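You operate a simulated robot arm through the tools that you are given. There is no shell and no other tool. Be economical: measure what you need, move in short steps, check, and stop when the job is done.

Carry out the task below with a simulated robot arm. There is one attempt and no reset: what you move stays moved.

JOB
Put a scoop of mortar on the green tray, then rinse the scoop.
Fine: the tray lies on the mortar bench; take it from the small pan with the grey scoop, rinse it in the water tub, drop no mortar outside, put it back.

It is judged by the outcome, as a careful person would: the job done as asked, and still so three seconds after it is handed in. It fails if anything else is knocked over, pushed out of place, dropped, spilled or broken.

ROBOT AND FRAMES
A 7-joint arm with a vacuum gripper on a trunk, on a base that drives. Base frame: it is fixed to the floor where the robot stands at the start and does not move with it; the origin is under the middle of the robot, x ahead of it, y to its left, z up. Units: cm, degrees, N and s.
With the tool pointing down near the work surface it reaches from about 10 to 64 cm from the robot's upright axis, wherever it stands. Its first joint turns from -115.0 to 115.0 degrees. Places, roughly: grey scoop (22x8x6 cm) [50, 10, 80]; small pan [70, 30, 80]; spill [70, 30, 80]. Payload 2.55 kg.
Tool frame: the origin (TCP) lies in the middle of the cups' lips, and z points out of the cups. The gripper has 1 cup of 4.4 cm across, covering 4.4 by 4.4 cm (tool x, y); the bellows give 2 cm. With the vacuum on, a cup seals on a smooth face that it is pressed against (1 to 4 N); it does not hold porous or soft things. The pull reaches 55 N.
Orientation is that of the tool frame in the base frame, as [roll, pitch, yaw] about the fixed x, y, z axes, in that order (R = Rz(yaw) Ry(pitch) Rx(roll)). With the cups facing straight down, the tool's x points along the base's -x, its y along +y and its z along -z.

CONTROLS
- The arm moves only by the tool apply_moves. Its argument "motion" is a list of rows, each an object (a shift or turn left out is 0, a gripper value left out holds the last) with "rotation": the turn, a rotation vector about the tool's x, y, z in units of 8 degrees (1.0 is 8 degrees), a list of three; "delta_pos": the shift along the tool's x, y, z in units of 50 mm (1.0 is 50 mm), a list of three; "vacuum": the vacuum: 1 switches it on, -1 off. In form: [{"rotation": [rx, ry, rz], "delta_pos": [dx, dy, dz], "vacuum": vacuum}, ...]. A call has 1 to 12 rows; each row shifts and turns the commanded pose from where the row before left it, along the tool's axes as they then stand. A call with a number of a shift or a turn outside -1 to 1 is refused whole. Each row takes 0.2 s and may step no farther than 5 cm and 8.6 degrees from the row before; otherwise, or with a gripper value out of range, the whole call is refused. Where a pose cannot be reached the arm comes as near as it can. A force on the tool above 80 N (or 10 N above the force at the start of the call, whichever is more), or a blocked arm, ends the call early, and 0.2 s more pass. The pull builds up within a second once a cup has sealed. Time passes only in rows, and 0.2 s behind the last, so rows that do not move give it time. It gives the time, the measured TCP pose, the force on the tool (base axes) and the pull of the vacuum at its end, in the units of the frame above (readings bear some noise), with the torque about the TCP (base axes, N m) and any sound that the robot's microphone picked up.
- Cameras (640 x 400 px; columns grow to the right, rows downward): "scene" is now at [0.37, 20.28, 175.68]; the picture's right is [0.40, -0.92, 0.00], its down [-0.77, -0.33, -0.54] and it looks along [0.50, 0.21, -0.84] (base axes); focal length 292 px, centre (320, 200). "wrist" rides on the gripper at [8.1, 0.6, -17.3] in the tool frame; the picture's right is [-0.08, 1.00, 0.00], its down [-0.89, -0.07, -0.45] and it looks along [-0.44, -0.04, 0.90] (tool axes); focal length 256 px, centre (320, 200). There is no depth. A picture from a camera that has moved, and an enlarged one, comes with that camera's place and axes in the base frame and with its lens.
- grab_frame(camera): a new picture of that camera. No time passes.
- raise_lower(by): slides the trunk up (or, below 0, down) by that many cm; the arm and the scene camera ride with it, the base frame stays. It gives what a move gives, with no picture.
- steer(legs): drives the robot by 1 to 6 legs, each [ahead, left, turn to the left] in cm, cm and degrees, along the robot's own axes; the way and the turn of a leg run together, so that a leg with both is an arc; at most 150 cm and 180 degrees a leg. The arm and the cameras ride along, it lands a little off, and it stops where it bumps. It gives what a move gives.
- aim_head(pan, tilt): turns the head with the scene camera to pan (to the left, within 155 degrees either way) and tilt (down, from -29 to 69), counted from straight ahead of the robot. It gives what a move gives.
- zoom(camera, box): a new picture of the part [left, top, right, bottom] of that camera's present view, enlarged. No time passes.
- hand_in(): hands the job in; it is judged then, once.

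Go step by step. Nothing tells you exact positions but the pictures and the camera data: compare them with the known pose of the tool, close in by small moves and look again before you grip or let go. The budget is 120 turns and 98 pictures, counting those below and the enlarged ones. Unless the task says otherwise, let go and move clear before handing in, and close with one line.

The tools are called after ">>>" as a command line: name --argument value ..., lists and objects as JSON in quotes. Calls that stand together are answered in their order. apply_moves: Moves the arm, as the interface text tells. Its arguments: {"type":"object","properties":{"motion":{"type":"array","items":{"type":"object","properties":{"rotation":{"type":"array","items":{"type":"number"}},"delta_pos":{"type":"array","items":{"type":"number"}},"vacuum":{"type":"number"}}}}},"required":["motion"]} The other tools are called the same way: raise_lower (by) slides the trunk up or down; steer (legs) drives the base; aim_head (pan, tilt) turns the head that bears the scene camera; grab_frame (camera) takes a picture; zoom (camera, box) takes an enlarged picture of a part of a camera's view; hand_in () hands the job in.

At the start:

```text
time_s: 0.0
position: [34.93, 30.26, 116.83]
tcp_rot: [-180.0, -0.1, 180.0]
wrist_force: [0.5, -0.3, -0.6]
torque: [0.0, -0.03, 0.01]
pull: 0.1
trunk travel left (down, up): [-86.2, 12.8]
robot x, y, heading: [-0.33, 0.26, 0.2]
head pan, tilt: [23.3, 57.2]
```

scene: 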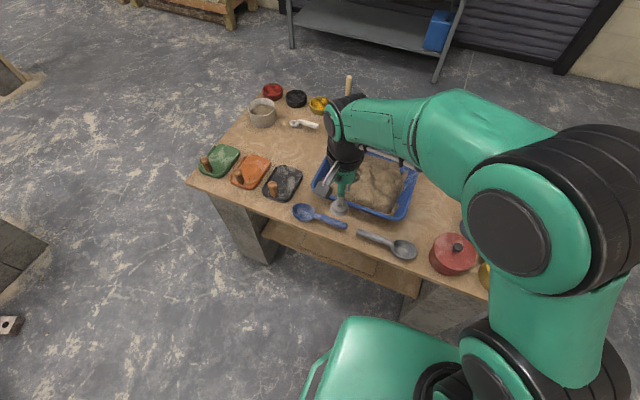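
wrist: 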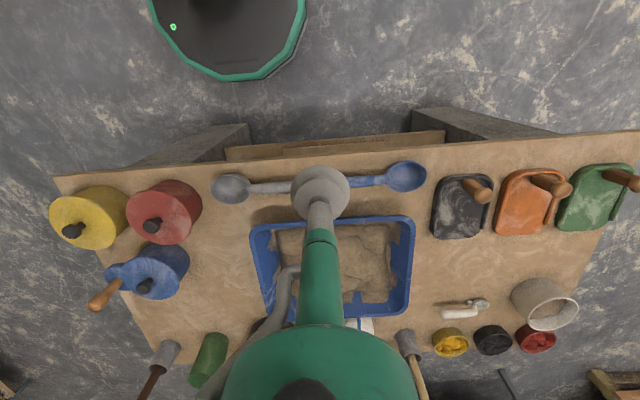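

I see a bench with a blue mortar tub, a blue and a grey scoop, three trays (green, orange, black), lidded pots and a blue pan. I'll zoom in to identify the items first.

>>> zoom --camera "wrist" --box '[40, 140, 320, 315]'

>>> zoom --camera "wrist" --box '[360, 140, 640, 365]'

>>> zoom --camera "scene" --box '[180, 70, 500, 300]'

```text
2.29 times, centred on (180, 228) of wrist
camera zoom: at [26.88, 31.03, 134.07], right [0.08, 1.0, 0.0], down [0.89, -0.07, 0.45], along [0.44, -0.04, -0.9], focal length 585 px, centre (640, 137)
```

zoom: 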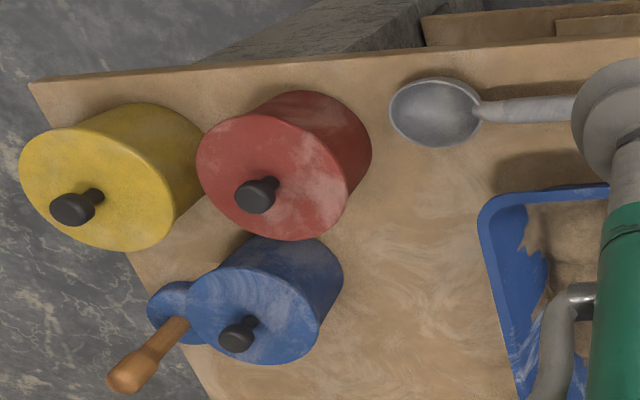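

```text
1.78 times, centred on (500, 252) of wrist
camera zoom: at [26.88, 31.03, 134.07], right [0.08, 1.0, 0.0], down [0.89, -0.07, 0.45], along [0.44, -0.04, -0.9], focal length 455 px, centre (0, 107)
```

zoom: 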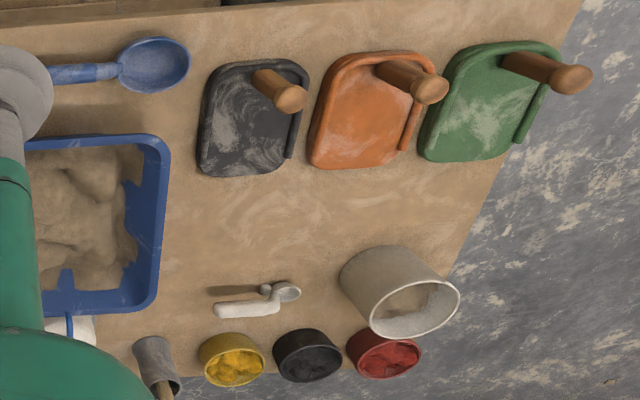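

```text
1.74 times, centred on (340, 185) of scene
camera zoom: at [0.37, 20.28, 175.68], right [0.4, -0.92, 0.0], down [-0.77, -0.33, -0.54], along [0.5, 0.21, -0.84], focal length 507 px, centre (285, 226)
```

zoom: 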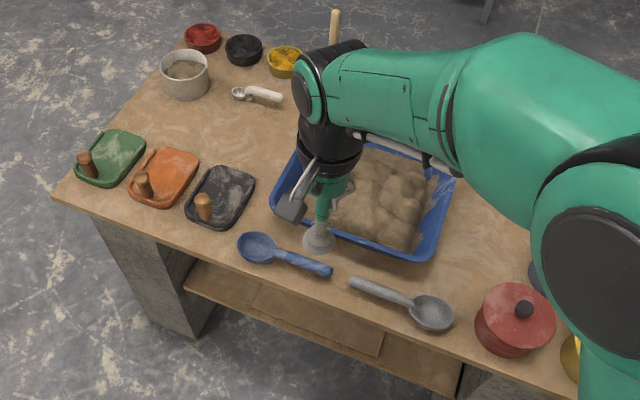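

The blue mortar-filled tray at about [72, 28] must be the small pan. I don't see the water tub, so I'll look around with the head.

>>> aim_head --pan -60 --tilt 35

>>> grab_frame --camera "scene"

>>> aim_head --pan 80 --tilt 35

>>> grab_frame --camera "scene"

>>> aim_head --pan 10 --tilt 25

>>> grab_frame --camera "scene"

```text
time_s: 1.6
position: [34.77, 30.27, 116.84]
tcp_rot: [-180.0, 0.0, 180.0]
wrist_force: [0.5, -0.3, 0.1]
torque: [0.01, -0.03, 0.0]
pull: 0.1
trunk travel left (down, up): [-86.2, 12.8]
robot x, y, heading: [-0.04, 0.07, 0.0]
head pan, tilt: [-60.0, 35.0]
```

```text
92 pictures are left
camera scene: at [-1.63, 9.89, 178.78], right [-0.87, -0.5, 0.0], down [-0.29, 0.5, -0.82], along [0.41, -0.71, -0.57], focal length 292 px, centre (320, 200)
```

scene: 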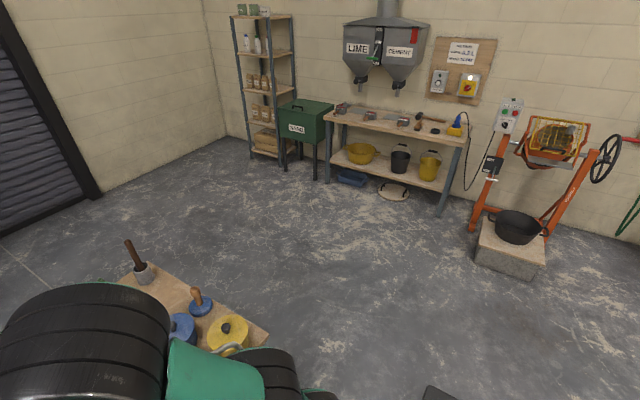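

```text
time_s: 3.8
position: [34.84, 30.31, 116.75]
tcp_rot: [-180.0, 0.1, 180.0]
wrist_force: [0.0, -0.6, 1.0]
torque: [0.02, -0.01, 0.0]
pull: 0.1
trunk travel left (down, up): [-86.2, 12.8]
robot x, y, heading: [-0.13, 0.1, 0.1]
head pan, tilt: [80.0, 35.0]
```

```text
91 pictures are left
camera scene: at [-4.5, 26.19, 178.78], right [0.98, -0.17, 0.0], down [-0.1, -0.56, -0.82], along [0.14, 0.81, -0.57], focal length 292 px, centre (320, 200)
```

scene: 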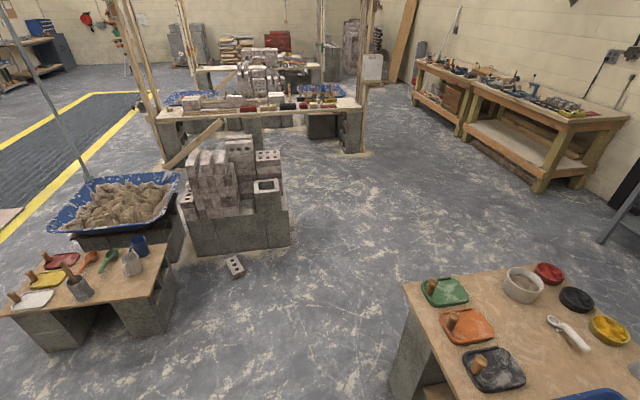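

```text
time_s: 5.2
position: [34.93, 30.32, 116.77]
tcp_rot: [-179.9, 0.1, 180.0]
wrist_force: [-1.0, 1.0, 0.7]
torque: [-0.02, -0.01, 0.05]
pull: 0.1
trunk travel left (down, up): [-86.2, 12.8]
robot x, y, heading: [0.1, -0.13, 0.1]
head pan, tilt: [10.0, 25.0]
```

```text
90 pictures are left
camera scene: at [3.04, 19.13, 180.35], right [0.17, -0.98, 0.0], down [-0.42, -0.07, -0.91], along [0.89, 0.16, -0.42], focal length 292 px, centre (320, 200)
```

scene: 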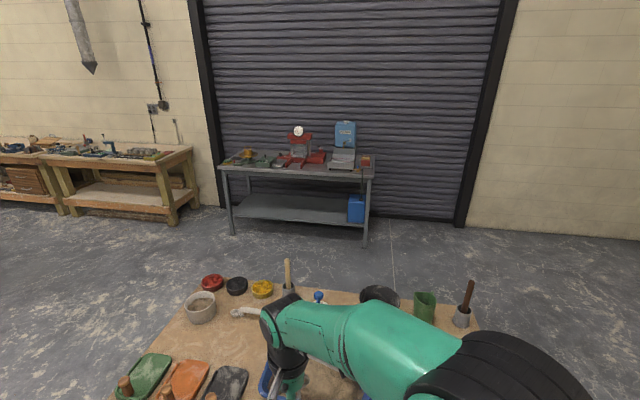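

Neither side view shows an obvious water tub; something dark sits behind the arm on the bench. I'll swing the arm to the right, high over everything, to clear the view.

>>> apply_moves --motion '[{"delta_pos": [0, -1, -0.5]}, {"delta_pos": [0, -1, -0.5]}, {"delta_pos": [0, -1, 0]}, {"delta_pos": [0, -1, 0]}, {"delta_pos": [0, -1, 0]}, {"delta_pos": [0, -1, 0]}, {"delta_pos": [0, -1, 0]}, {"delta_pos": [0, -1, 0]}, {"delta_pos": [0, -1, 0]}, {"delta_pos": [0, -1, 0]}, {"delta_pos": [0, -1, 0]}, {"delta_pos": [0, -1, 0]}]'

>>> aim_head --pan 15 --tilt 52

>>> grab_frame --camera "scene"

>>> grab_frame --camera "wrist"

```text
refused: row 1 steps farther than a row can; nothing moved
```

```text
time_s: 6.1
position: [35.01, 30.18, 116.77]
tcp_rot: [179.9, 0.0, 180.0]
wrist_force: [0.0, -0.2, -0.1]
torque: [0.03, -0.03, 0.01]
pull: 0.0
trunk travel left (down, up): [-86.2, 12.8]
robot x, y, heading: [0.16, 0.27, -0.0]
head pan, tilt: [15.0, 52.0]
```

```text
89 pictures are left
camera scene: at [1.22, 19.46, 176.34], right [0.26, -0.97, 0.0], down [-0.76, -0.2, -0.62], along [0.6, 0.16, -0.79], focal length 292 px, centre (320, 200)
```

scene: 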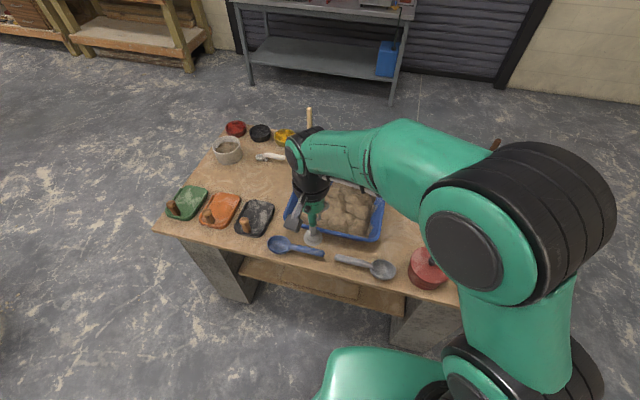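

```text
88 pictures are left
camera wrist: at [26.88, 31.03, 134.07], right [0.08, 1.0, 0.0], down [0.89, -0.07, 0.45], along [0.44, -0.04, -0.9], focal length 256 px, centre (320, 200)
```

wrist: 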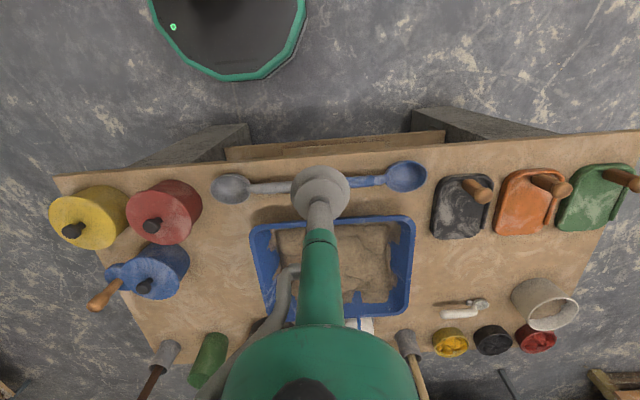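

The arm still hides the right rear of the bench. I'll swing it right with legal step sizes.

>>> apply_moves --motion '[{"delta_pos": [0, 0, -1]}, {"delta_pos": [0, -0.95, 0]}, {"delta_pos": [0, -0.95, 0]}, {"delta_pos": [0, -0.95, 0]}, {"delta_pos": [0, -0.95, 0]}, {"delta_pos": [0, -0.95, 0]}, {"delta_pos": [0, -0.95, 0]}, {"delta_pos": [0, -0.95, 0]}, {"delta_pos": [0, -0.95, 0]}, {"delta_pos": [0, -0.95, 0]}, {"delta_pos": [0, -0.95, 0]}, {"delta_pos": [0, -0.95, 0]}]'

>>> grab_frame --camera "scene"

>>> grab_frame --camera "wrist"

```text
time_s: 8.7
position: [34.65, -22.5, 117.28]
tcp_rot: [179.9, -0.1, 180.0]
wrist_force: [0.6, -0.1, 0.0]
torque: [0.05, 0.05, 0.02]
pull: 0.0
out of reach, approached as far as the arm can: row 1
trunk travel left (down, up): [-86.2, 12.8]
robot x, y, heading: [-0.0, 0.04, -0.1]
head pan, tilt: [15.0, 52.0]
```

```text
87 pictures are left
camera scene: at [1.28, 19.22, 176.37], right [0.26, -0.97, 0.0], down [-0.76, -0.2, -0.62], along [0.59, 0.16, -0.79], focal length 292 px, centre (320, 200)
```

scene: 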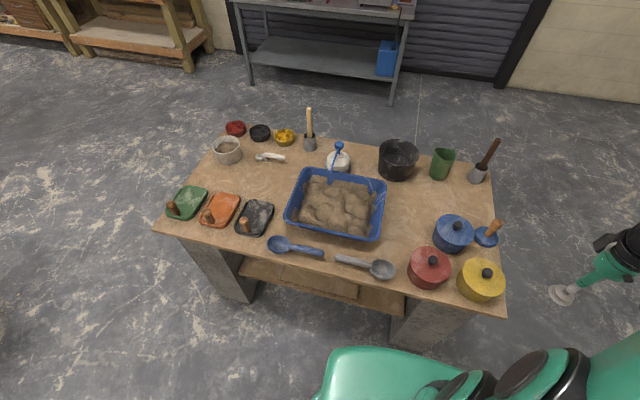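

```text
86 pictures are left
camera wrist: at [26.57, -21.82, 134.55], right [0.08, 1.0, 0.0], down [0.89, -0.07, 0.45], along [0.44, -0.03, -0.9], focal length 256 px, centre (320, 200)
```

wrist: 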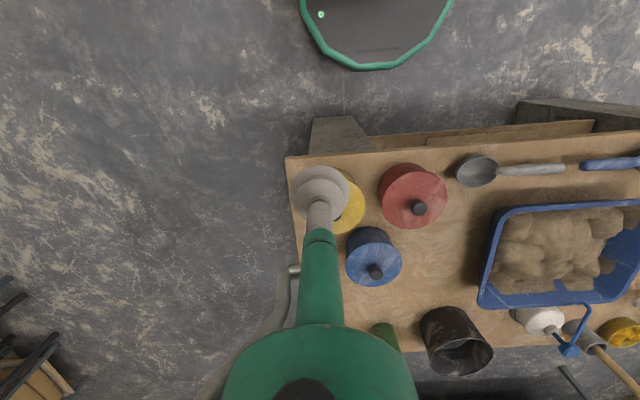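

Now the whole bench shows: a black tub at the rear right may be the water tub. I'll zoom in on it and on the scoop.

>>> zoom --camera "scene" --box '[300, 120, 520, 257]'

>>> zoom --camera "scene" --box '[240, 190, 430, 309]'

>>> zoom --camera "scene" --box '[150, 110, 340, 250]'

```text
2.91 times, centred on (410, 188) of scene
camera zoom: at [1.28, 19.22, 176.37], right [0.26, -0.97, 0.0], down [-0.76, -0.2, -0.62], along [0.59, 0.16, -0.79], focal length 848 px, centre (58, 234)
```

zoom: 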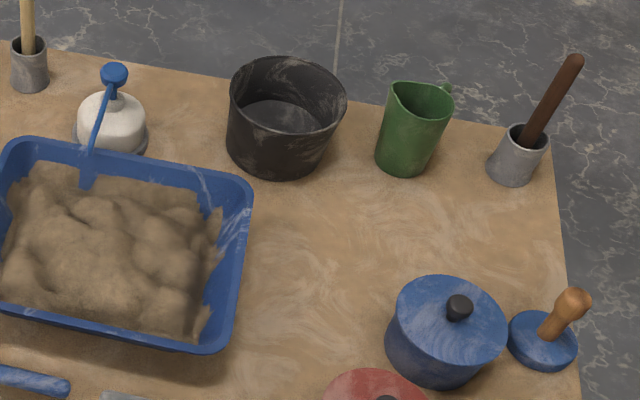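

```text
3.36 times, centred on (335, 250) of scene
camera zoom: at [1.28, 19.22, 176.37], right [0.26, -0.97, 0.0], down [-0.76, -0.2, -0.62], along [0.59, 0.16, -0.79], focal length 980 px, centre (270, 34)
```

zoom: 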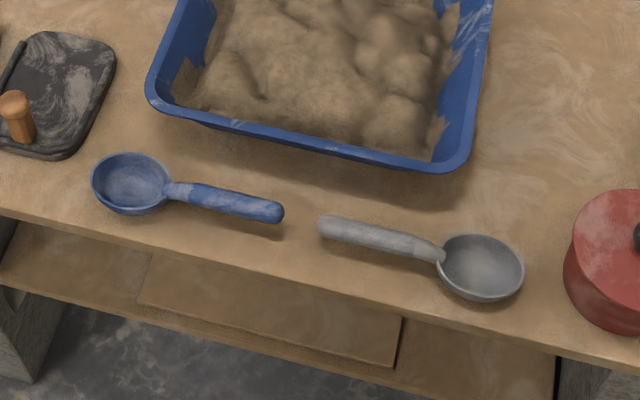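

```text
2.86 times, centred on (245, 180) of scene
camera zoom: at [1.28, 19.22, 176.37], right [0.26, -0.97, 0.0], down [-0.76, -0.2, -0.62], along [0.59, 0.16, -0.79], focal length 833 px, centre (534, 257)
```

zoom: 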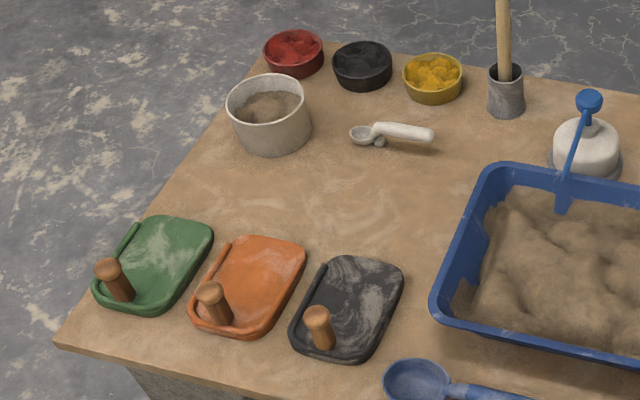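

The black tub at about [97, 9] seems to be the water tub; the grey scoop lies along y with its bowl near [49, 9] and handle end near [49, 26]. I'll move the wrist over the scoop for a close look.

>>> apply_moves --motion '[{"delta_pos": [0, 0.95, 0]}, {"delta_pos": [0, 0.95, 0]}, {"delta_pos": [0, 0.95, 0]}, {"delta_pos": [0, 0.95, 0]}, {"delta_pos": [0, 0.95, 0]}, {"delta_pos": [0, 0.95, 0]}, {"delta_pos": [0, 0.95, 0]}, {"delta_pos": [0, 0.95, 0]}, {"delta_pos": [0, 0.95, 0]}, {"delta_pos": [0, 0, 0.95]}, {"delta_pos": [0, 0, 0.95]}, {"delta_pos": [0, 0, 0.95]}]'

>>> grab_frame --camera "wrist"

```text
time_s: 11.3
position: [34.34, 20.6, 102.73]
tcp_rot: [180.0, -0.1, 180.0]
wrist_force: [0.3, 0.1, -0.2]
torque: [0.0, 0.04, 0.0]
pull: 0.0
trunk travel left (down, up): [-86.2, 12.8]
robot x, y, heading: [0.12, -0.16, 0.1]
head pan, tilt: [15.0, 52.0]
```

```text
82 pictures are left
camera wrist: at [26.34, 21.27, 120.03], right [0.08, 1.0, 0.0], down [0.89, -0.07, 0.45], along [0.44, -0.04, -0.9], focal length 256 px, centre (320, 200)
```

wrist: 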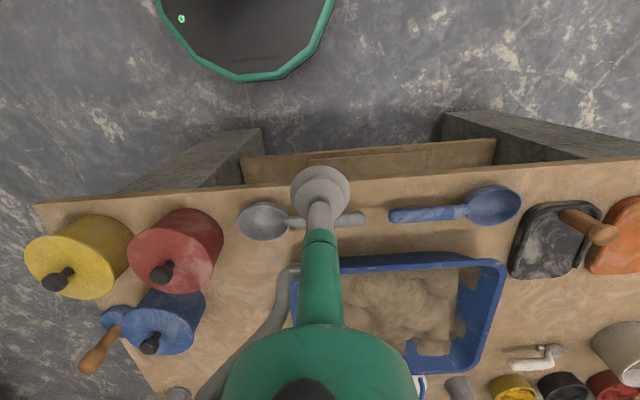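

The gripper hides the handle, so I'll shift left and down a bit and zoom.

>>> apply_moves --motion '[{"delta_pos": [0, 0.95, 0]}, {"delta_pos": [0, 0.95, 0]}, {"delta_pos": [0, 0, 0.9]}, {"delta_pos": [0, 0, 0.7]}]'

>>> zoom --camera "wrist" --box '[110, 160, 330, 297]'

>>> zoom --camera "scene" --box '[325, 245, 405, 295]'

```text
time_s: 12.3
position: [34.5, 30.21, 94.9]
tcp_rot: [180.0, 0.0, 180.0]
wrist_force: [0.1, 0.4, 0.1]
torque: [-0.02, -0.01, -0.02]
pull: 0.1
trunk travel left (down, up): [-86.2, 12.8]
robot x, y, heading: [-0.31, 0.01, 0.1]
head pan, tilt: [15.0, 52.0]
```

```text
2.91 times, centred on (220, 228) of wrist
camera zoom: at [26.32, 30.9, 112.12], right [0.08, 1.0, 0.0], down [0.89, -0.07, 0.45], along [0.44, -0.04, -0.9], focal length 745 px, centre (611, 117)
```

zoom: 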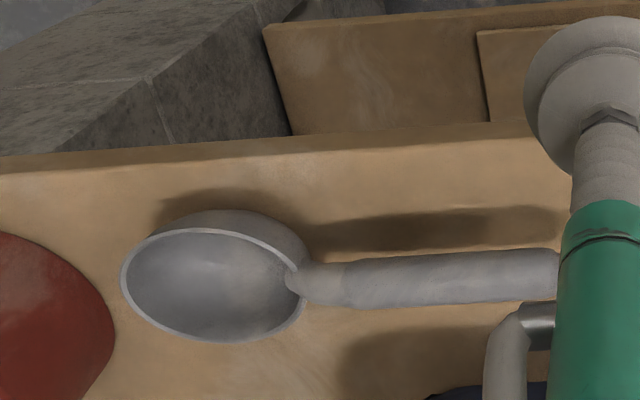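

```text
8.00 times, centred on (365, 270) of scene
camera zoom: at [1.26, 19.58, 176.33], right [0.26, -0.97, 0.0], down [-0.76, -0.2, -0.62], along [0.59, 0.16, -0.79], focal length 2333 px, centre (-40, -360)
```

zoom: 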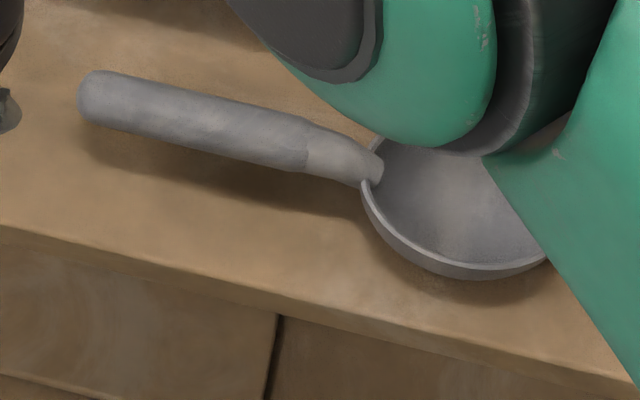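

The handle is a round bar about 2.5 cm thick at roughly x=48, y=16–26, top near z≈85. I'll place the cup above it at y≈19.5 and check the alignment.

>>> apply_moves --motion '[{"delta_pos": [0, -0.9, 0]}, {"delta_pos": [0, -0.9, 0]}, {"delta_pos": [-0.9, -0.34, 0]}, {"delta_pos": [-0.9, 0, 0]}, {"delta_pos": [-0.9, 0, 0]}, {"delta_pos": [0, 0, 0.6]}]'

>>> grab_frame --camera "wrist"

>>> zoom --camera "scene" --box '[280, 220, 440, 320]'

```text
time_s: 13.7
position: [48.07, 19.24, 91.91]
tcp_rot: [180.0, 0.1, 180.0]
wrist_force: [-0.9, -0.1, 0.5]
torque: [0.01, 0.0, 0.02]
pull: 0.1
trunk travel left (down, up): [-86.2, 12.8]
robot x, y, heading: [0.09, 0.13, 0.2]
head pan, tilt: [15.0, 52.0]
```

```text
79 pictures are left
camera wrist: at [40.13, 19.96, 109.24], right [0.08, 1.0, 0.0], down [0.89, -0.07, 0.45], along [0.45, -0.04, -0.89], focal length 256 px, centre (320, 200)
```

wrist: 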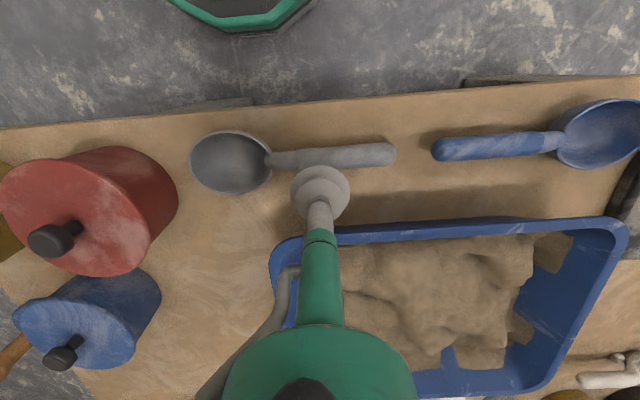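

```text
4.00 times, centred on (360, 270) of scene
camera zoom: at [1.23, 19.53, 176.33], right [0.26, -0.97, 0.0], down [-0.76, -0.2, -0.62], along [0.59, 0.16, -0.79], focal length 1166 px, centre (160, -80)
```

zoom: 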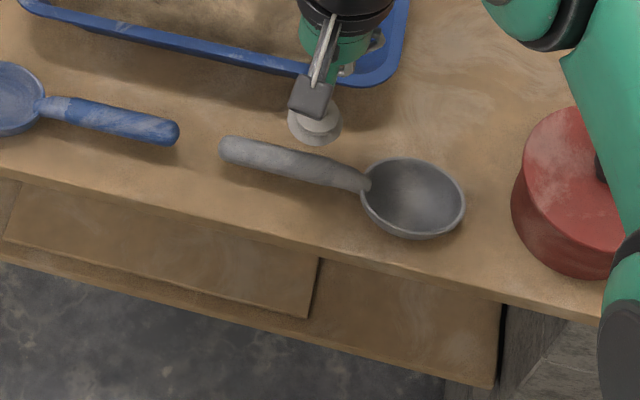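

The alignment fits: handle axis at x≈48.1 below the cup. I'll lower gently with the vacuum on.

>>> apply_moves --motion '[{"delta_pos": [0, 0, 0.5], "vacuum": 1}, {"delta_pos": [0, 0, 0.5]}, {"delta_pos": [0, 0, 0.1]}, {"delta_pos": [0, 0, 0.08]}]'

>>> zoom --camera "wrist" --box '[160, 90, 480, 290]'

```text
time_s: 14.7
position: [48.03, 19.24, 86.08]
tcp_rot: [180.0, 0.0, -180.0]
wrist_force: [0.3, -0.8, -0.3]
torque: [0.01, 0.0, -0.02]
pull: 0.1
trunk travel left (down, up): [-86.2, 12.8]
robot x, y, heading: [-0.14, 0.53, -0.3]
head pan, tilt: [15.0, 52.0]
```

```text
2.00 times, centred on (320, 190) of wrist
camera zoom: at [40.0, 19.91, 103.34], right [0.08, 1.0, 0.0], down [0.89, -0.07, 0.45], along [0.44, -0.04, -0.9], focal length 512 px, centre (320, 220)
```

zoom: 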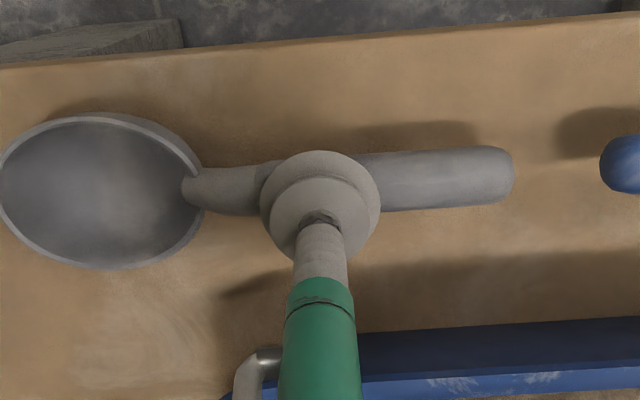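

The handle axis appears at x≈47.8, so I nudge slightly and keep lowering in small steps.

>>> apply_moves --motion '[{"delta_pos": [0.05, 0, 0.06]}, {"delta_pos": [0, 0, 0.06]}, {"delta_pos": [0, 0, 0.06]}]'

```text
time_s: 15.5
position: [47.82, 19.31, 85.28]
tcp_rot: [-179.9, 0.0, -180.0]
wrist_force: [0.7, 0.1, -0.2]
torque: [0.0, -0.02, 0.0]
pull: 0.0
trunk travel left (down, up): [-86.2, 12.8]
robot x, y, heading: [0.25, 0.18, 0.1]
head pan, tilt: [15.0, 52.0]
```

>>> apply_moves --motion '[{"delta_pos": [0, 0, 0.06]}, {"delta_pos": [0, 0, 0.06]}, {"delta_pos": [0, 0, 0.06]}]'

```text
time_s: 16.3
position: [47.82, 19.42, 84.39]
tcp_rot: [179.9, 0.0, 180.0]
wrist_force: [0.1, 1.7, 2.0]
torque: [-0.02, -0.02, 0.01]
pull: 0.1
trunk travel left (down, up): [-86.2, 12.8]
robot x, y, heading: [-0.36, 0.15, 0.1]
head pan, tilt: [15.0, 52.0]
```

Contact (about 2 N). I press a touch more and give the vacuum time.

>>> apply_moves --motion '[{"delta_pos": [0, 0, 0.03]}, {}, {}, {}]'

>>> zoom --camera "wrist" --box '[160, 90, 480, 290]'

```text
time_s: 17.3
position: [47.69, 19.31, 84.04]
tcp_rot: [-180.0, 0.0, 179.9]
wrist_force: [-1.2, 2.0, 1.5]
torque: [-0.1, -0.02, 0.02]
pull: 0.1
trunk travel left (down, up): [-86.2, 12.8]
robot x, y, heading: [-0.23, -0.03, -0.1]
head pan, tilt: [15.0, 52.0]
```

```text
2.00 times, centred on (320, 190) of wrist
camera zoom: at [39.68, 19.95, 101.47], right [0.08, 1.0, 0.0], down [0.89, -0.07, 0.45], along [0.44, -0.04, -0.9], focal length 512 px, centre (320, 220)
```

zoom: 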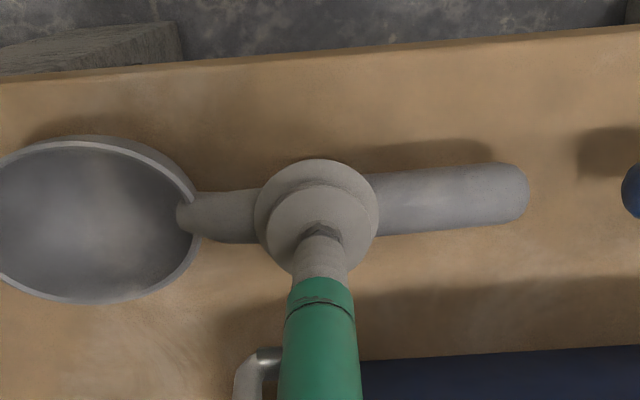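

No seal yet, and the sideways force suggests the scoop tips under the press. I'll look at it from the scene camera.

>>> zoom --camera "scene" --box '[310, 230, 430, 305]'

```text
5.33 times, centred on (370, 268) of scene
camera zoom: at [1.2, 19.47, 176.34], right [0.26, -0.97, 0.0], down [-0.76, -0.2, -0.62], along [0.59, 0.16, -0.79], focal length 1555 px, centre (53, -160)
```

zoom: 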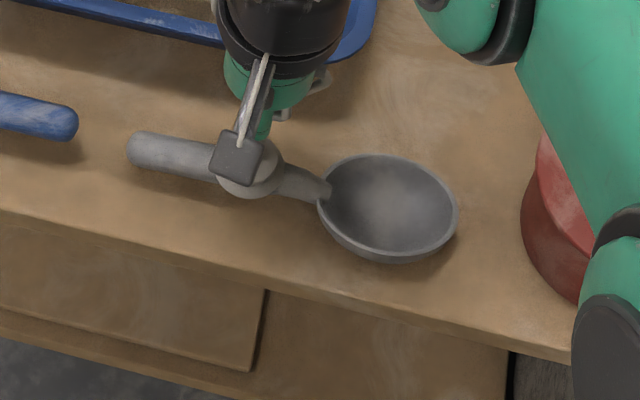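

The scoop tips handle-down under the cup, so I'll lift off a little, lean the tool about 9° to match the tipped handle, move toward its middle and press until the end rests on the table.

>>> apply_moves --motion '[{"delta_pos": [0, 0, -0.3]}, {"rotation": [0.6, 0, 0]}, {"rotation": [0.6, 0, 0], "delta_pos": [0, 0.3, 0]}, {"delta_pos": [0, 0, 0.2]}, {"delta_pos": [0, 0, 0.1]}, {"delta_pos": [0, 0, 0.1]}, {}]'

```text
time_s: 18.9
position: [47.72, 20.46, 83.73]
tcp_rot: [-170.4, -0.1, 179.9]
wrist_force: [1.2, -0.9, 1.2]
torque: [-0.03, -0.01, 0.04]
pull: 0.1
trunk travel left (down, up): [-86.2, 12.8]
robot x, y, heading: [0.07, 0.11, 0.0]
head pan, tilt: [15.0, 52.0]
```

>>> apply_moves --motion '[{"delta_pos": [0, 0, 0.06]}, {"delta_pos": [0, 0, 0.06]}, {"delta_pos": [0, 0, 0.06]}, {}, {}]'

>>> zoom --camera "scene" --box '[310, 230, 430, 305]'

```text
time_s: 20.1
position: [47.76, 20.33, 82.61]
tcp_rot: [-170.4, 0.0, 179.9]
wrist_force: [-0.9, 2.4, 4.4]
torque: [-0.06, -0.02, 0.01]
pull: 0.0
trunk travel left (down, up): [-86.2, 12.8]
robot x, y, heading: [0.06, -0.03, -0.1]
head pan, tilt: [15.0, 52.0]
```

```text
5.33 times, centred on (370, 268) of scene
camera zoom: at [1.18, 19.49, 176.34], right [0.26, -0.97, 0.0], down [-0.76, -0.2, -0.62], along [0.59, 0.16, -0.79], focal length 1555 px, centre (53, -160)
```

zoom: 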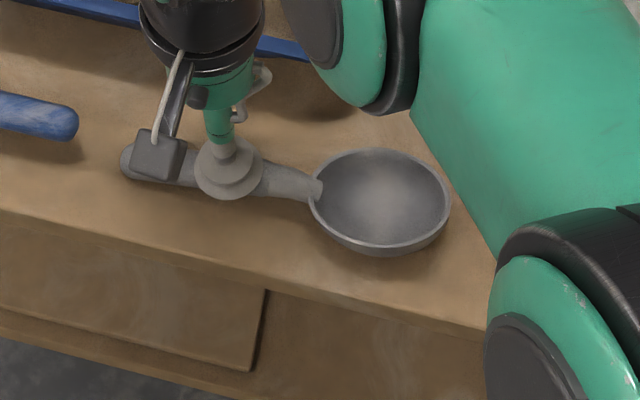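

The handle end now rests on the table. I'll lean further toward the measured force direction and ease the press into the 1–4 N window.

>>> apply_moves --motion '[{"delta_pos": [0, 0, -0.03], "rotation": [0.6, 0, 0]}, {"rotation": [0.6, 0, 0]}, {}, {}, {}, {}]'

>>> zoom --camera "wrist" --box '[160, 90, 480, 290]'

```text
time_s: 21.5
position: [47.76, 20.3, 82.86]
tcp_rot: [-160.8, 0.0, 179.9]
wrist_force: [0.4, 1.2, 2.8]
torque: [0.02, 0.02, 0.0]
pull: 0.1
trunk travel left (down, up): [-86.2, 12.8]
robot x, y, heading: [-0.05, 0.03, -0.0]
head pan, tilt: [15.0, 52.0]
```

```text
2.00 times, centred on (320, 190) of wrist
camera zoom: at [39.64, 26.64, 98.94], right [0.08, 0.94, -0.33], down [0.89, 0.08, 0.44], along [0.44, -0.33, -0.83], focal length 512 px, centre (320, 220)
```

zoom: 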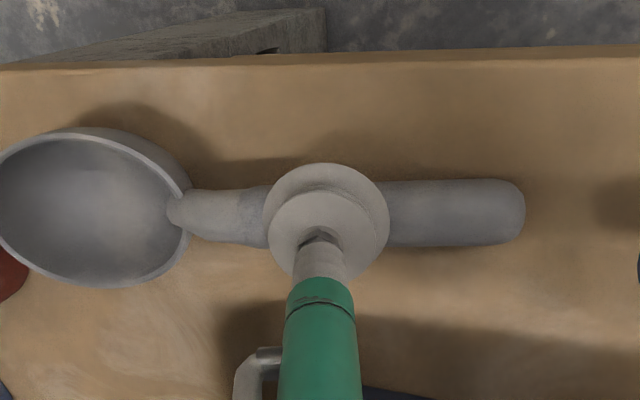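

Still no seal, though the direction matches; the cup seems about 0.5 cm off the handle's axis toward me. I'll lift slightly, shift forward and press again.

>>> apply_moves --motion '[{"delta_pos": [0, 0, -0.2]}, {"delta_pos": [-0.1, 0.2, 0]}, {"delta_pos": [0, 0, 0.15]}, {"delta_pos": [0, 0, 0.06]}, {}, {}, {}]'

>>> zoom --camera "wrist" --box '[160, 90, 480, 290]'

```text
time_s: 23.1
position: [48.2, 21.17, 82.49]
tcp_rot: [-160.7, 0.0, -179.9]
wrist_force: [-0.3, -0.3, 3.6]
torque: [0.07, 0.02, -0.04]
pull: 0.2
trunk travel left (down, up): [-86.2, 12.8]
robot x, y, heading: [0.05, 0.07, 0.0]
head pan, tilt: [15.0, 52.0]
```

```text
2.00 times, centred on (320, 190) of wrist
camera zoom: at [40.15, 27.56, 98.67], right [0.08, 0.94, -0.33], down [0.89, 0.08, 0.44], along [0.44, -0.33, -0.83], focal length 512 px, centre (320, 220)
```

zoom: 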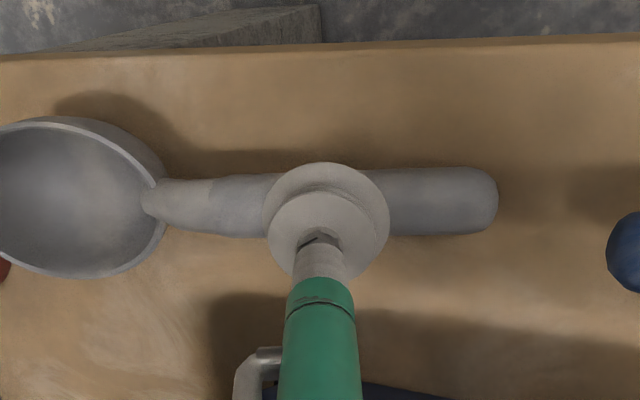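

The axis is aligned now. One more try with the lean set nearer the handle's true slope.

>>> apply_moves --motion '[{"rotation": [-0.8, 0, 0]}, {}, {}, {"delta_pos": [0, 0, 0.04]}, {}, {}, {}]'

```text
time_s: 24.7
position: [48.24, 21.21, 82.19]
tcp_rot: [-167.3, -0.1, 179.9]
wrist_force: [-0.4, 0.4, 3.5]
torque: [0.03, -0.02, 0.0]
pull: 0.0
trunk travel left (down, up): [-86.2, 12.8]
robot x, y, heading: [-0.25, 0.28, -0.1]
head pan, tilt: [15.0, 52.0]
```

The round handle is too narrow for the cup. The bowl is the only smooth face wide enough, so I'll retract and inspect it closely to plan a grip there.

>>> apply_moves --motion '[{"delta_pos": [0, 0, -0.5], "vacuum": -1}, {"delta_pos": [0, 0, -0.9]}, {"rotation": [-0.8, 0, 0], "delta_pos": [0, 0, -0.4]}, {"rotation": [-0.8, 0, 0]}, {"delta_pos": [0.9, 0, 0]}, {"delta_pos": [0.5, -0.5, 0]}]'

>>> zoom --camera "wrist" --box '[180, 180, 340, 280]'

>>> zoom --camera "scene" --box '[320, 240, 416, 300]'

```text
time_s: 26.1
position: [41.26, 20.32, 90.99]
tcp_rot: [180.0, 0.0, -180.0]
wrist_force: [0.2, 0.1, 0.4]
torque: [0.05, 0.0, 0.0]
pull: 0.1
trunk travel left (down, up): [-86.2, 12.8]
robot x, y, heading: [0.18, -0.04, -0.3]
head pan, tilt: [15.0, 52.0]
```

```text
4.00 times, centred on (260, 230) of wrist
camera zoom: at [33.12, 21.05, 108.31], right [0.08, 1.0, 0.0], down [0.89, -0.07, 0.45], along [0.44, -0.03, -0.9], focal length 1024 px, centre (560, 80)
```

zoom: 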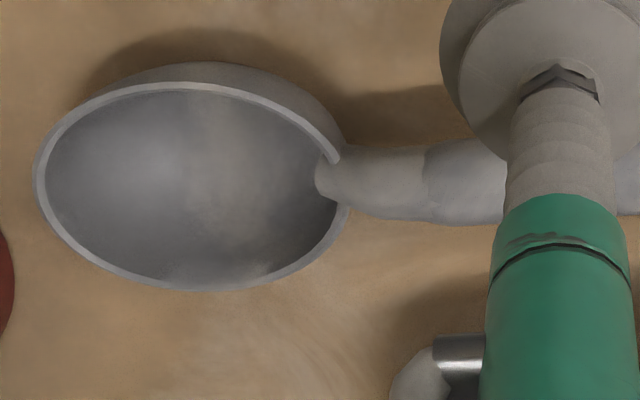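

```text
6.67 times, centred on (368, 270) of scene
camera zoom: at [1.28, 19.26, 176.36], right [0.26, -0.97, 0.0], down [-0.76, -0.2, -0.62], along [0.59, 0.16, -0.79], focal length 1944 px, centre (0, -267)
```

zoom: 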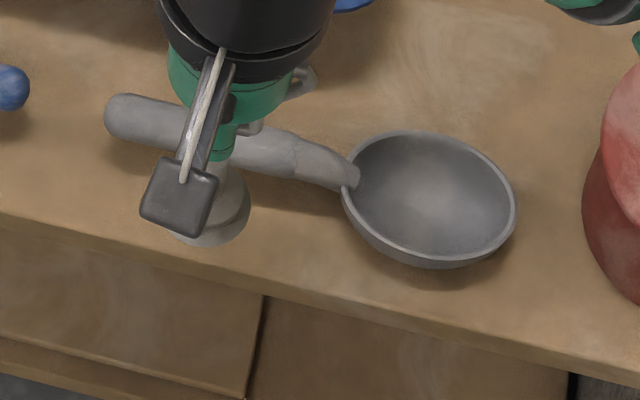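

The bowl is an oval about 8.6×7 cm, centred near [47.4, 9.5], rim about z=84. I'll test whether the cup seals on the inside bottom of the bowl, pressing straight down where it cannot tip.

>>> apply_moves --motion '[{"delta_pos": [0, -0.9, 0]}, {"delta_pos": [0, -0.9, 0]}, {"delta_pos": [-0.6, -0.36, 0]}, {"delta_pos": [-0.62, 0, 0]}, {"delta_pos": [0, 0, 0.6], "vacuum": 1}, {"delta_pos": [0, 0, 0.6]}, {"delta_pos": [0, 0, 0.2]}, {"delta_pos": [0, 0, 0.1]}, {}]'

>>> grab_frame --camera "wrist"

```text
time_s: 28.1
position: [47.41, 9.77, 83.76]
tcp_rot: [180.0, 0.1, 179.9]
wrist_force: [-0.2, 0.2, 0.4]
torque: [0.18, 0.0, -0.02]
pull: 54.9
trunk travel left (down, up): [-86.2, 12.8]
robot x, y, heading: [-0.26, -0.06, -0.2]
head pan, tilt: [15.0, 52.0]
```

```text
69 pictures are left
camera wrist: at [39.25, 10.52, 100.99], right [0.08, 1.0, 0.0], down [0.89, -0.07, 0.45], along [0.45, -0.03, -0.89], focal length 256 px, centre (320, 200)
```

wrist: 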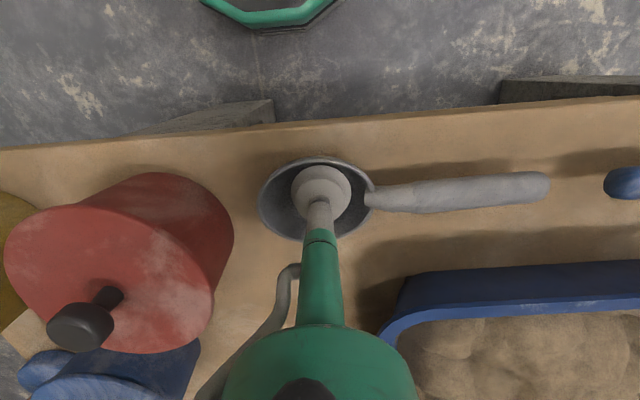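

The inside of the bowl seals firmly (54.9 N). I'll lift it a little to read the scoop's weight and balance point.

>>> apply_moves --motion '[{"delta_pos": [0, 0, -0.3]}, {"delta_pos": [0, 0, -0.6]}, {"delta_pos": [0, 0, -0.8]}, {"delta_pos": [0, 0, -0.8]}, {}, {}]'

>>> grab_frame --camera "wrist"

>>> grab_frame --camera "scene"

```text
time_s: 29.5
position: [47.37, 9.94, 96.16]
tcp_rot: [180.0, 0.0, 180.0]
wrist_force: [-0.2, -0.8, -1.6]
torque: [0.02, 0.01, -0.01]
pull: 54.7
trunk travel left (down, up): [-86.2, 12.8]
robot x, y, heading: [0.05, 0.05, -0.3]
head pan, tilt: [15.0, 52.0]
```

```text
68 pictures are left
camera wrist: at [39.33, 10.73, 113.45], right [0.08, 1.0, 0.0], down [0.89, -0.07, 0.45], along [0.44, -0.04, -0.9], focal length 256 px, centre (320, 200)
```

wrist: 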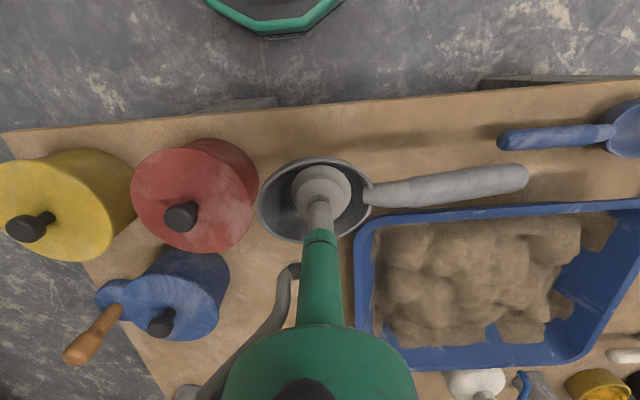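

```text
67 pictures are left
camera scene: at [1.16, 19.44, 176.34], right [0.26, -0.97, 0.0], down [-0.76, -0.2, -0.62], along [0.59, 0.16, -0.79], focal length 292 px, centre (320, 200)
```

scene: 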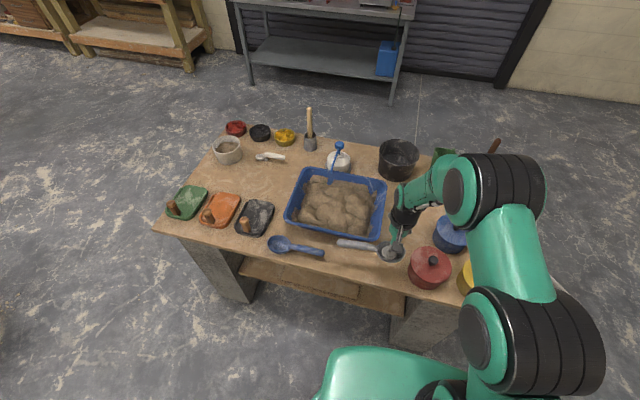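

The scoop (about 0.16 kg) is held rigidly from inside. To dig with it I need the cup on the outer dome instead, so I plan to turn it face-down over the bench's front edge and re-grip from outside; I'll back off and begin turning the tool in free air.

>>> steer --legs '[[-32, 0, 0]]'

>>> apply_moves --motion '[{"rotation": [0, -1, 0]}, {"rotation": [0, -1, 0]}, {"rotation": [0, -1, 0]}, {"rotation": [0, -1, 0]}, {"rotation": [0, -1, 0]}, {"rotation": [0, -1, 0]}]'

```text
time_s: 31.7
position: [15.29, 9.9, 96.15]
tcp_rot: [180.0, 0.0, 180.0]
wrist_force: [-1.1, 1.2, -1.3]
torque: [-0.03, 0.03, 0.04]
pull: 55.3
trunk travel left (down, up): [-86.2, 12.8]
robot x, y, heading: [-32.34, 0.01, 0.0]
head pan, tilt: [15.0, 52.0]
```

```text
time_s: 33.1
position: [15.02, 9.06, 95.98]
tcp_rot: [-177.3, 32.7, -179.8]
wrist_force: [-0.1, -0.2, -1.5]
torque: [0.01, 0.05, 0.05]
pull: 55.0
out of reach, approached as far as the arm can: row 5, 6
trunk travel left (down, up): [-86.2, 12.8]
robot x, y, heading: [-32.34, -0.3, 0.1]
head pan, tilt: [15.0, 52.0]
```

Turning stalls at 33° because the wrist is too near the body. I'll reach further out and continue.

>>> apply_moves --motion '[{"delta_pos": [-0.8, 0, 0.52]}, {"delta_pos": [-0.8, 0, 0.52]}, {"delta_pos": [-0.4, 0, 0.26]}, {"rotation": [0, -1, 0]}, {"rotation": [0, -1, 0]}, {"rotation": [0, -1, 0]}, {"rotation": [0, -1, 0]}, {"rotation": [0, -1, 0]}, {"rotation": [0, -1, 0]}, {"rotation": [0, -1, 0]}]'

>>> grab_frame --camera "scene"

```text
time_s: 35.3
position: [29.39, 8.07, 96.29]
tcp_rot: [-167.0, 70.7, -170.3]
wrist_force: [0.4, -0.1, -2.1]
torque: [-0.03, 0.06, 0.09]
pull: 54.6
out of reach, approached as far as the arm can: row 5, 9, 10
trunk travel left (down, up): [-86.2, 12.8]
robot x, y, heading: [-32.41, 0.16, -0.2]
head pan, tilt: [15.0, 52.0]
```

```text
66 pictures are left
camera scene: at [-31.1, 19.47, 176.34], right [0.26, -0.97, 0.0], down [-0.76, -0.2, -0.62], along [0.6, 0.16, -0.79], focal length 292 px, centre (320, 200)
```

scene: 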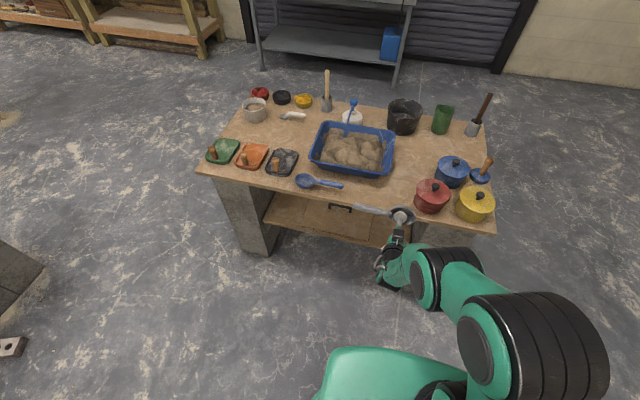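

It's turning well: the tool is now 20° below horizontal. I'll back the robot off a bit while extending the arm, then keep turning.

>>> steer --legs '[[-14, 0, 0]]'

>>> apply_moves --motion '[{"delta_pos": [-0.3, 0, 0.84]}, {"delta_pos": [-0.3, 0, 0.84]}, {"delta_pos": [-0.3, 0, 0.84]}, {"rotation": [0, -1, 0]}, {"rotation": [0, -1, 0]}, {"rotation": [0, -1, 0]}, {"rotation": [0, -1, 0]}, {"rotation": [0, -1, 0]}]'

```text
time_s: 36.6
position: [15.57, 7.87, 96.18]
tcp_rot: [-166.9, 70.7, -170.2]
wrist_force: [-0.7, 0.4, -1.0]
torque: [-0.03, 0.02, 0.06]
pull: 54.8
trunk travel left (down, up): [-86.2, 12.8]
robot x, y, heading: [-45.92, 0.2, -0.1]
head pan, tilt: [15.0, 52.0]
```

```text
time_s: 38.5
position: [34.0, 8.17, 92.9]
tcp_rot: [-46.4, 82.6, -48.6]
wrist_force: [0.6, -0.5, -1.9]
torque: [-0.06, 0.09, 0.11]
pull: 55.1
out of reach, approached as far as the arm can: row 6, 7, 8
trunk travel left (down, up): [-86.2, 12.8]
robot x, y, heading: [-45.8, 0.06, -0.1]
head pan, tilt: [15.0, 52.0]
stopped in row 8: the arm was blocked; the commanded pose is now the measured one
```

The tool is now horizontal but the wrist reached a limit. Lowering the trunk while raising the arm will ease pointing upward; I'll back off, lower the trunk and lift the arm.

>>> steer --legs '[[-12, 0, 0]]'

>>> raise_lower --by -50

>>> apply_moves --motion '[{"delta_pos": [-0.9, 0, 0.1]}, {"delta_pos": [-0.9, 0, 0.1]}, {"delta_pos": [-0.9, 0, 0.1]}, {"delta_pos": [-0.9, 0, 0.1]}, {"delta_pos": [-0.9, 0, 0.1]}, {"delta_pos": [-0.9, 0, 0.1]}, {"delta_pos": [-0.9, 0, 0.1]}, {"delta_pos": [-0.9, 0, 0.1]}]'

>>> grab_frame --camera "scene"

```text
time_s: 39.8
position: [21.39, 8.22, 93.43]
tcp_rot: [-43.2, 82.3, -45.3]
wrist_force: [-0.1, -0.2, -1.7]
torque: [-0.07, 0.01, 0.08]
pull: 55.1
trunk travel left (down, up): [-86.2, 12.8]
robot x, y, heading: [-58.73, 0.18, 0.2]
head pan, tilt: [15.0, 52.0]
```

```text
refused: -50 is not a number from -40 to 40
```

```text
time_s: 41.6
position: [21.95, 11.22, 129.55]
tcp_rot: [-43.9, 82.5, -46.2]
wrist_force: [-0.6, -0.4, -3.1]
torque: [-0.06, -0.02, 0.09]
pull: 55.1
trunk travel left (down, up): [-86.2, 12.8]
robot x, y, heading: [-58.28, 0.2, 0.0]
head pan, tilt: [15.0, 52.0]
```

```text
65 pictures are left
camera scene: at [-57.33, 19.46, 176.34], right [0.26, -0.97, 0.0], down [-0.76, -0.2, -0.62], along [0.6, 0.16, -0.79], focal length 292 px, centre (320, 200)
```

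scene: 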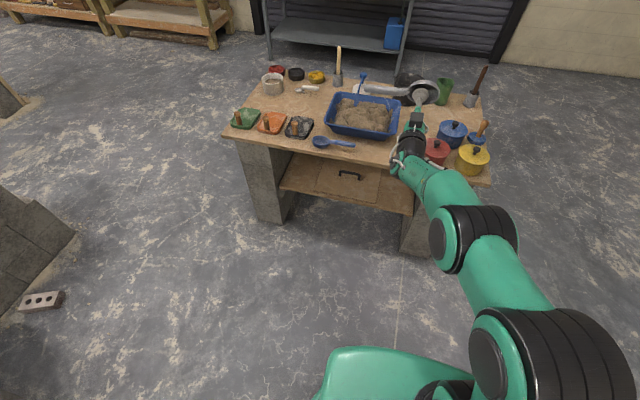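

The arm is up and extended. Now I turn the tool further upward.

>>> apply_moves --motion '[{"rotation": [0, -1, 0]}, {"rotation": [0, -1, 0]}, {"rotation": [0, -1, 0]}, {"rotation": [0, -1, 0]}, {"rotation": [0, -1, 0]}]'

>>> raise_lower --by -40

>>> grab_frame --camera "scene"

>>> grab_frame --camera "wrist"

```text
time_s: 42.8
position: [23.6, 12.12, 131.27]
tcp_rot: [-11.8, 65.1, -13.8]
wrist_force: [-0.6, -0.3, -1.8]
torque: [-0.09, 0.05, 0.07]
pull: 55.1
out of reach, approached as far as the arm can: row 3, 4, 5
trunk travel left (down, up): [-86.2, 12.8]
robot x, y, heading: [-58.63, 0.32, 0.2]
head pan, tilt: [15.0, 52.0]
```

```text
time_s: 46.6
position: [23.7, 12.15, 91.14]
tcp_rot: [-12.0, 65.2, -13.9]
wrist_force: [0.3, 0.1, -1.8]
torque: [-0.07, 0.06, 0.09]
pull: 54.8
trunk travel left (down, up): [-46.2, 52.8]
robot x, y, heading: [-58.66, 0.17, -0.2]
head pan, tilt: [15.0, 52.0]
```

```text
64 pictures are left
camera scene: at [-57.11, 19.48, 136.34], right [0.26, -0.97, 0.0], down [-0.76, -0.2, -0.62], along [0.59, 0.16, -0.79], focal length 292 px, centre (320, 200)
```

scene: 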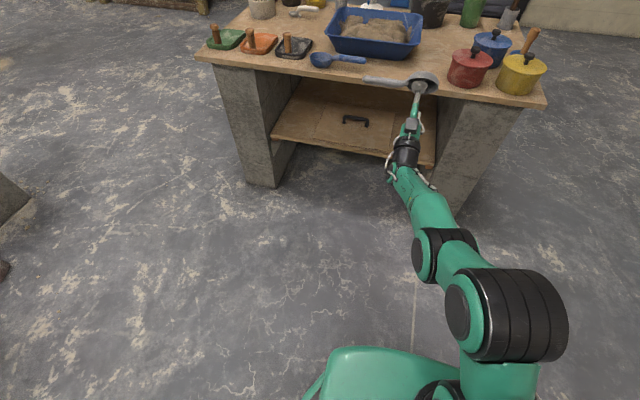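

```text
63 pictures are left
camera wrist: at [11.26, 12.3, 76.76], right [0.02, 1.0, -0.02], down [-0.77, 0.02, 0.63], along [0.63, 0.0, 0.77], focal length 256 px, centre (320, 200)
```

wrist: 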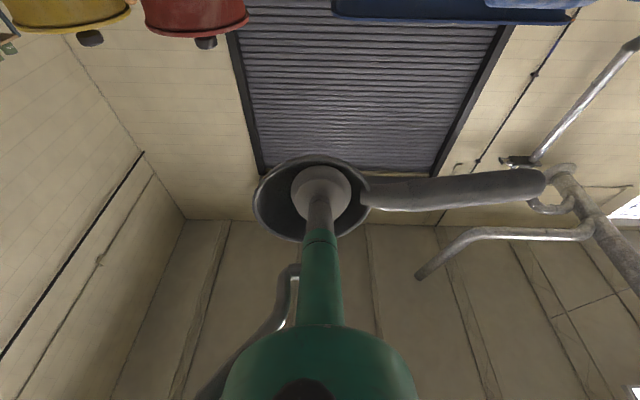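

The scoop now faces upward by about 24° from horizontal with the tool beneath. I'll lower the trunk more and raise the arm to steepen it.

>>> raise_lower --by -30

>>> apply_moves --motion '[{"delta_pos": [-0.74, 0, 0.45]}, {"delta_pos": [-0.74, 0, 0.45]}, {"delta_pos": [-0.74, 0, 0.45]}, {"delta_pos": [-0.74, 0, 0.45]}, {"delta_pos": [-0.74, 0, 0.45]}, {"delta_pos": [-0.74, 0, 0.45]}, {}]'

```text
time_s: 49.6
position: [23.62, 12.19, 61.25]
tcp_rot: [-12.0, 65.2, -13.9]
wrist_force: [0.1, 0.4, -0.3]
torque: [-0.11, 0.06, 0.1]
pull: 54.9
trunk travel left (down, up): [-16.2, 82.8]
robot x, y, heading: [-58.61, -0.27, -0.1]
head pan, tilt: [15.0, 52.0]
```

```text
time_s: 51.2
position: [26.75, 14.33, 86.68]
tcp_rot: [-12.1, 65.1, -13.9]
wrist_force: [-0.2, -0.1, -0.8]
torque: [-0.06, 0.06, 0.05]
pull: 54.9
trunk travel left (down, up): [-16.2, 82.8]
robot x, y, heading: [-58.44, -0.36, 0.1]
head pan, tilt: [15.0, 52.0]
```

>>> apply_moves --motion '[{"rotation": [0, -0.9, 0]}, {"rotation": [0, -0.9, 0]}, {"rotation": [0, -0.9, 0]}, {"rotation": [0, 0, 0.7]}, {}]'

>>> grab_frame --camera "scene"

```text
time_s: 52.4
position: [27.38, 15.47, 87.2]
tcp_rot: [0.1, 48.2, -0.1]
wrist_force: [0.7, 0.7, -1.0]
torque: [-0.13, 0.02, 0.04]
pull: 54.9
out of reach, approached as far as the arm can: row 3
trunk travel left (down, up): [-16.2, 82.8]
robot x, y, heading: [-58.35, 0.25, -0.3]
head pan, tilt: [15.0, 52.0]
```

```text
62 pictures are left
camera scene: at [-57.09, 19.49, 106.34], right [0.26, -0.97, 0.0], down [-0.76, -0.2, -0.62], along [0.59, 0.16, -0.79], focal length 292 px, centre (320, 200)
```

scene: 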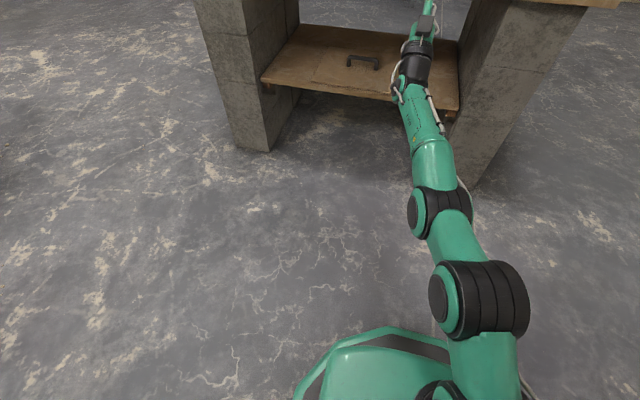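

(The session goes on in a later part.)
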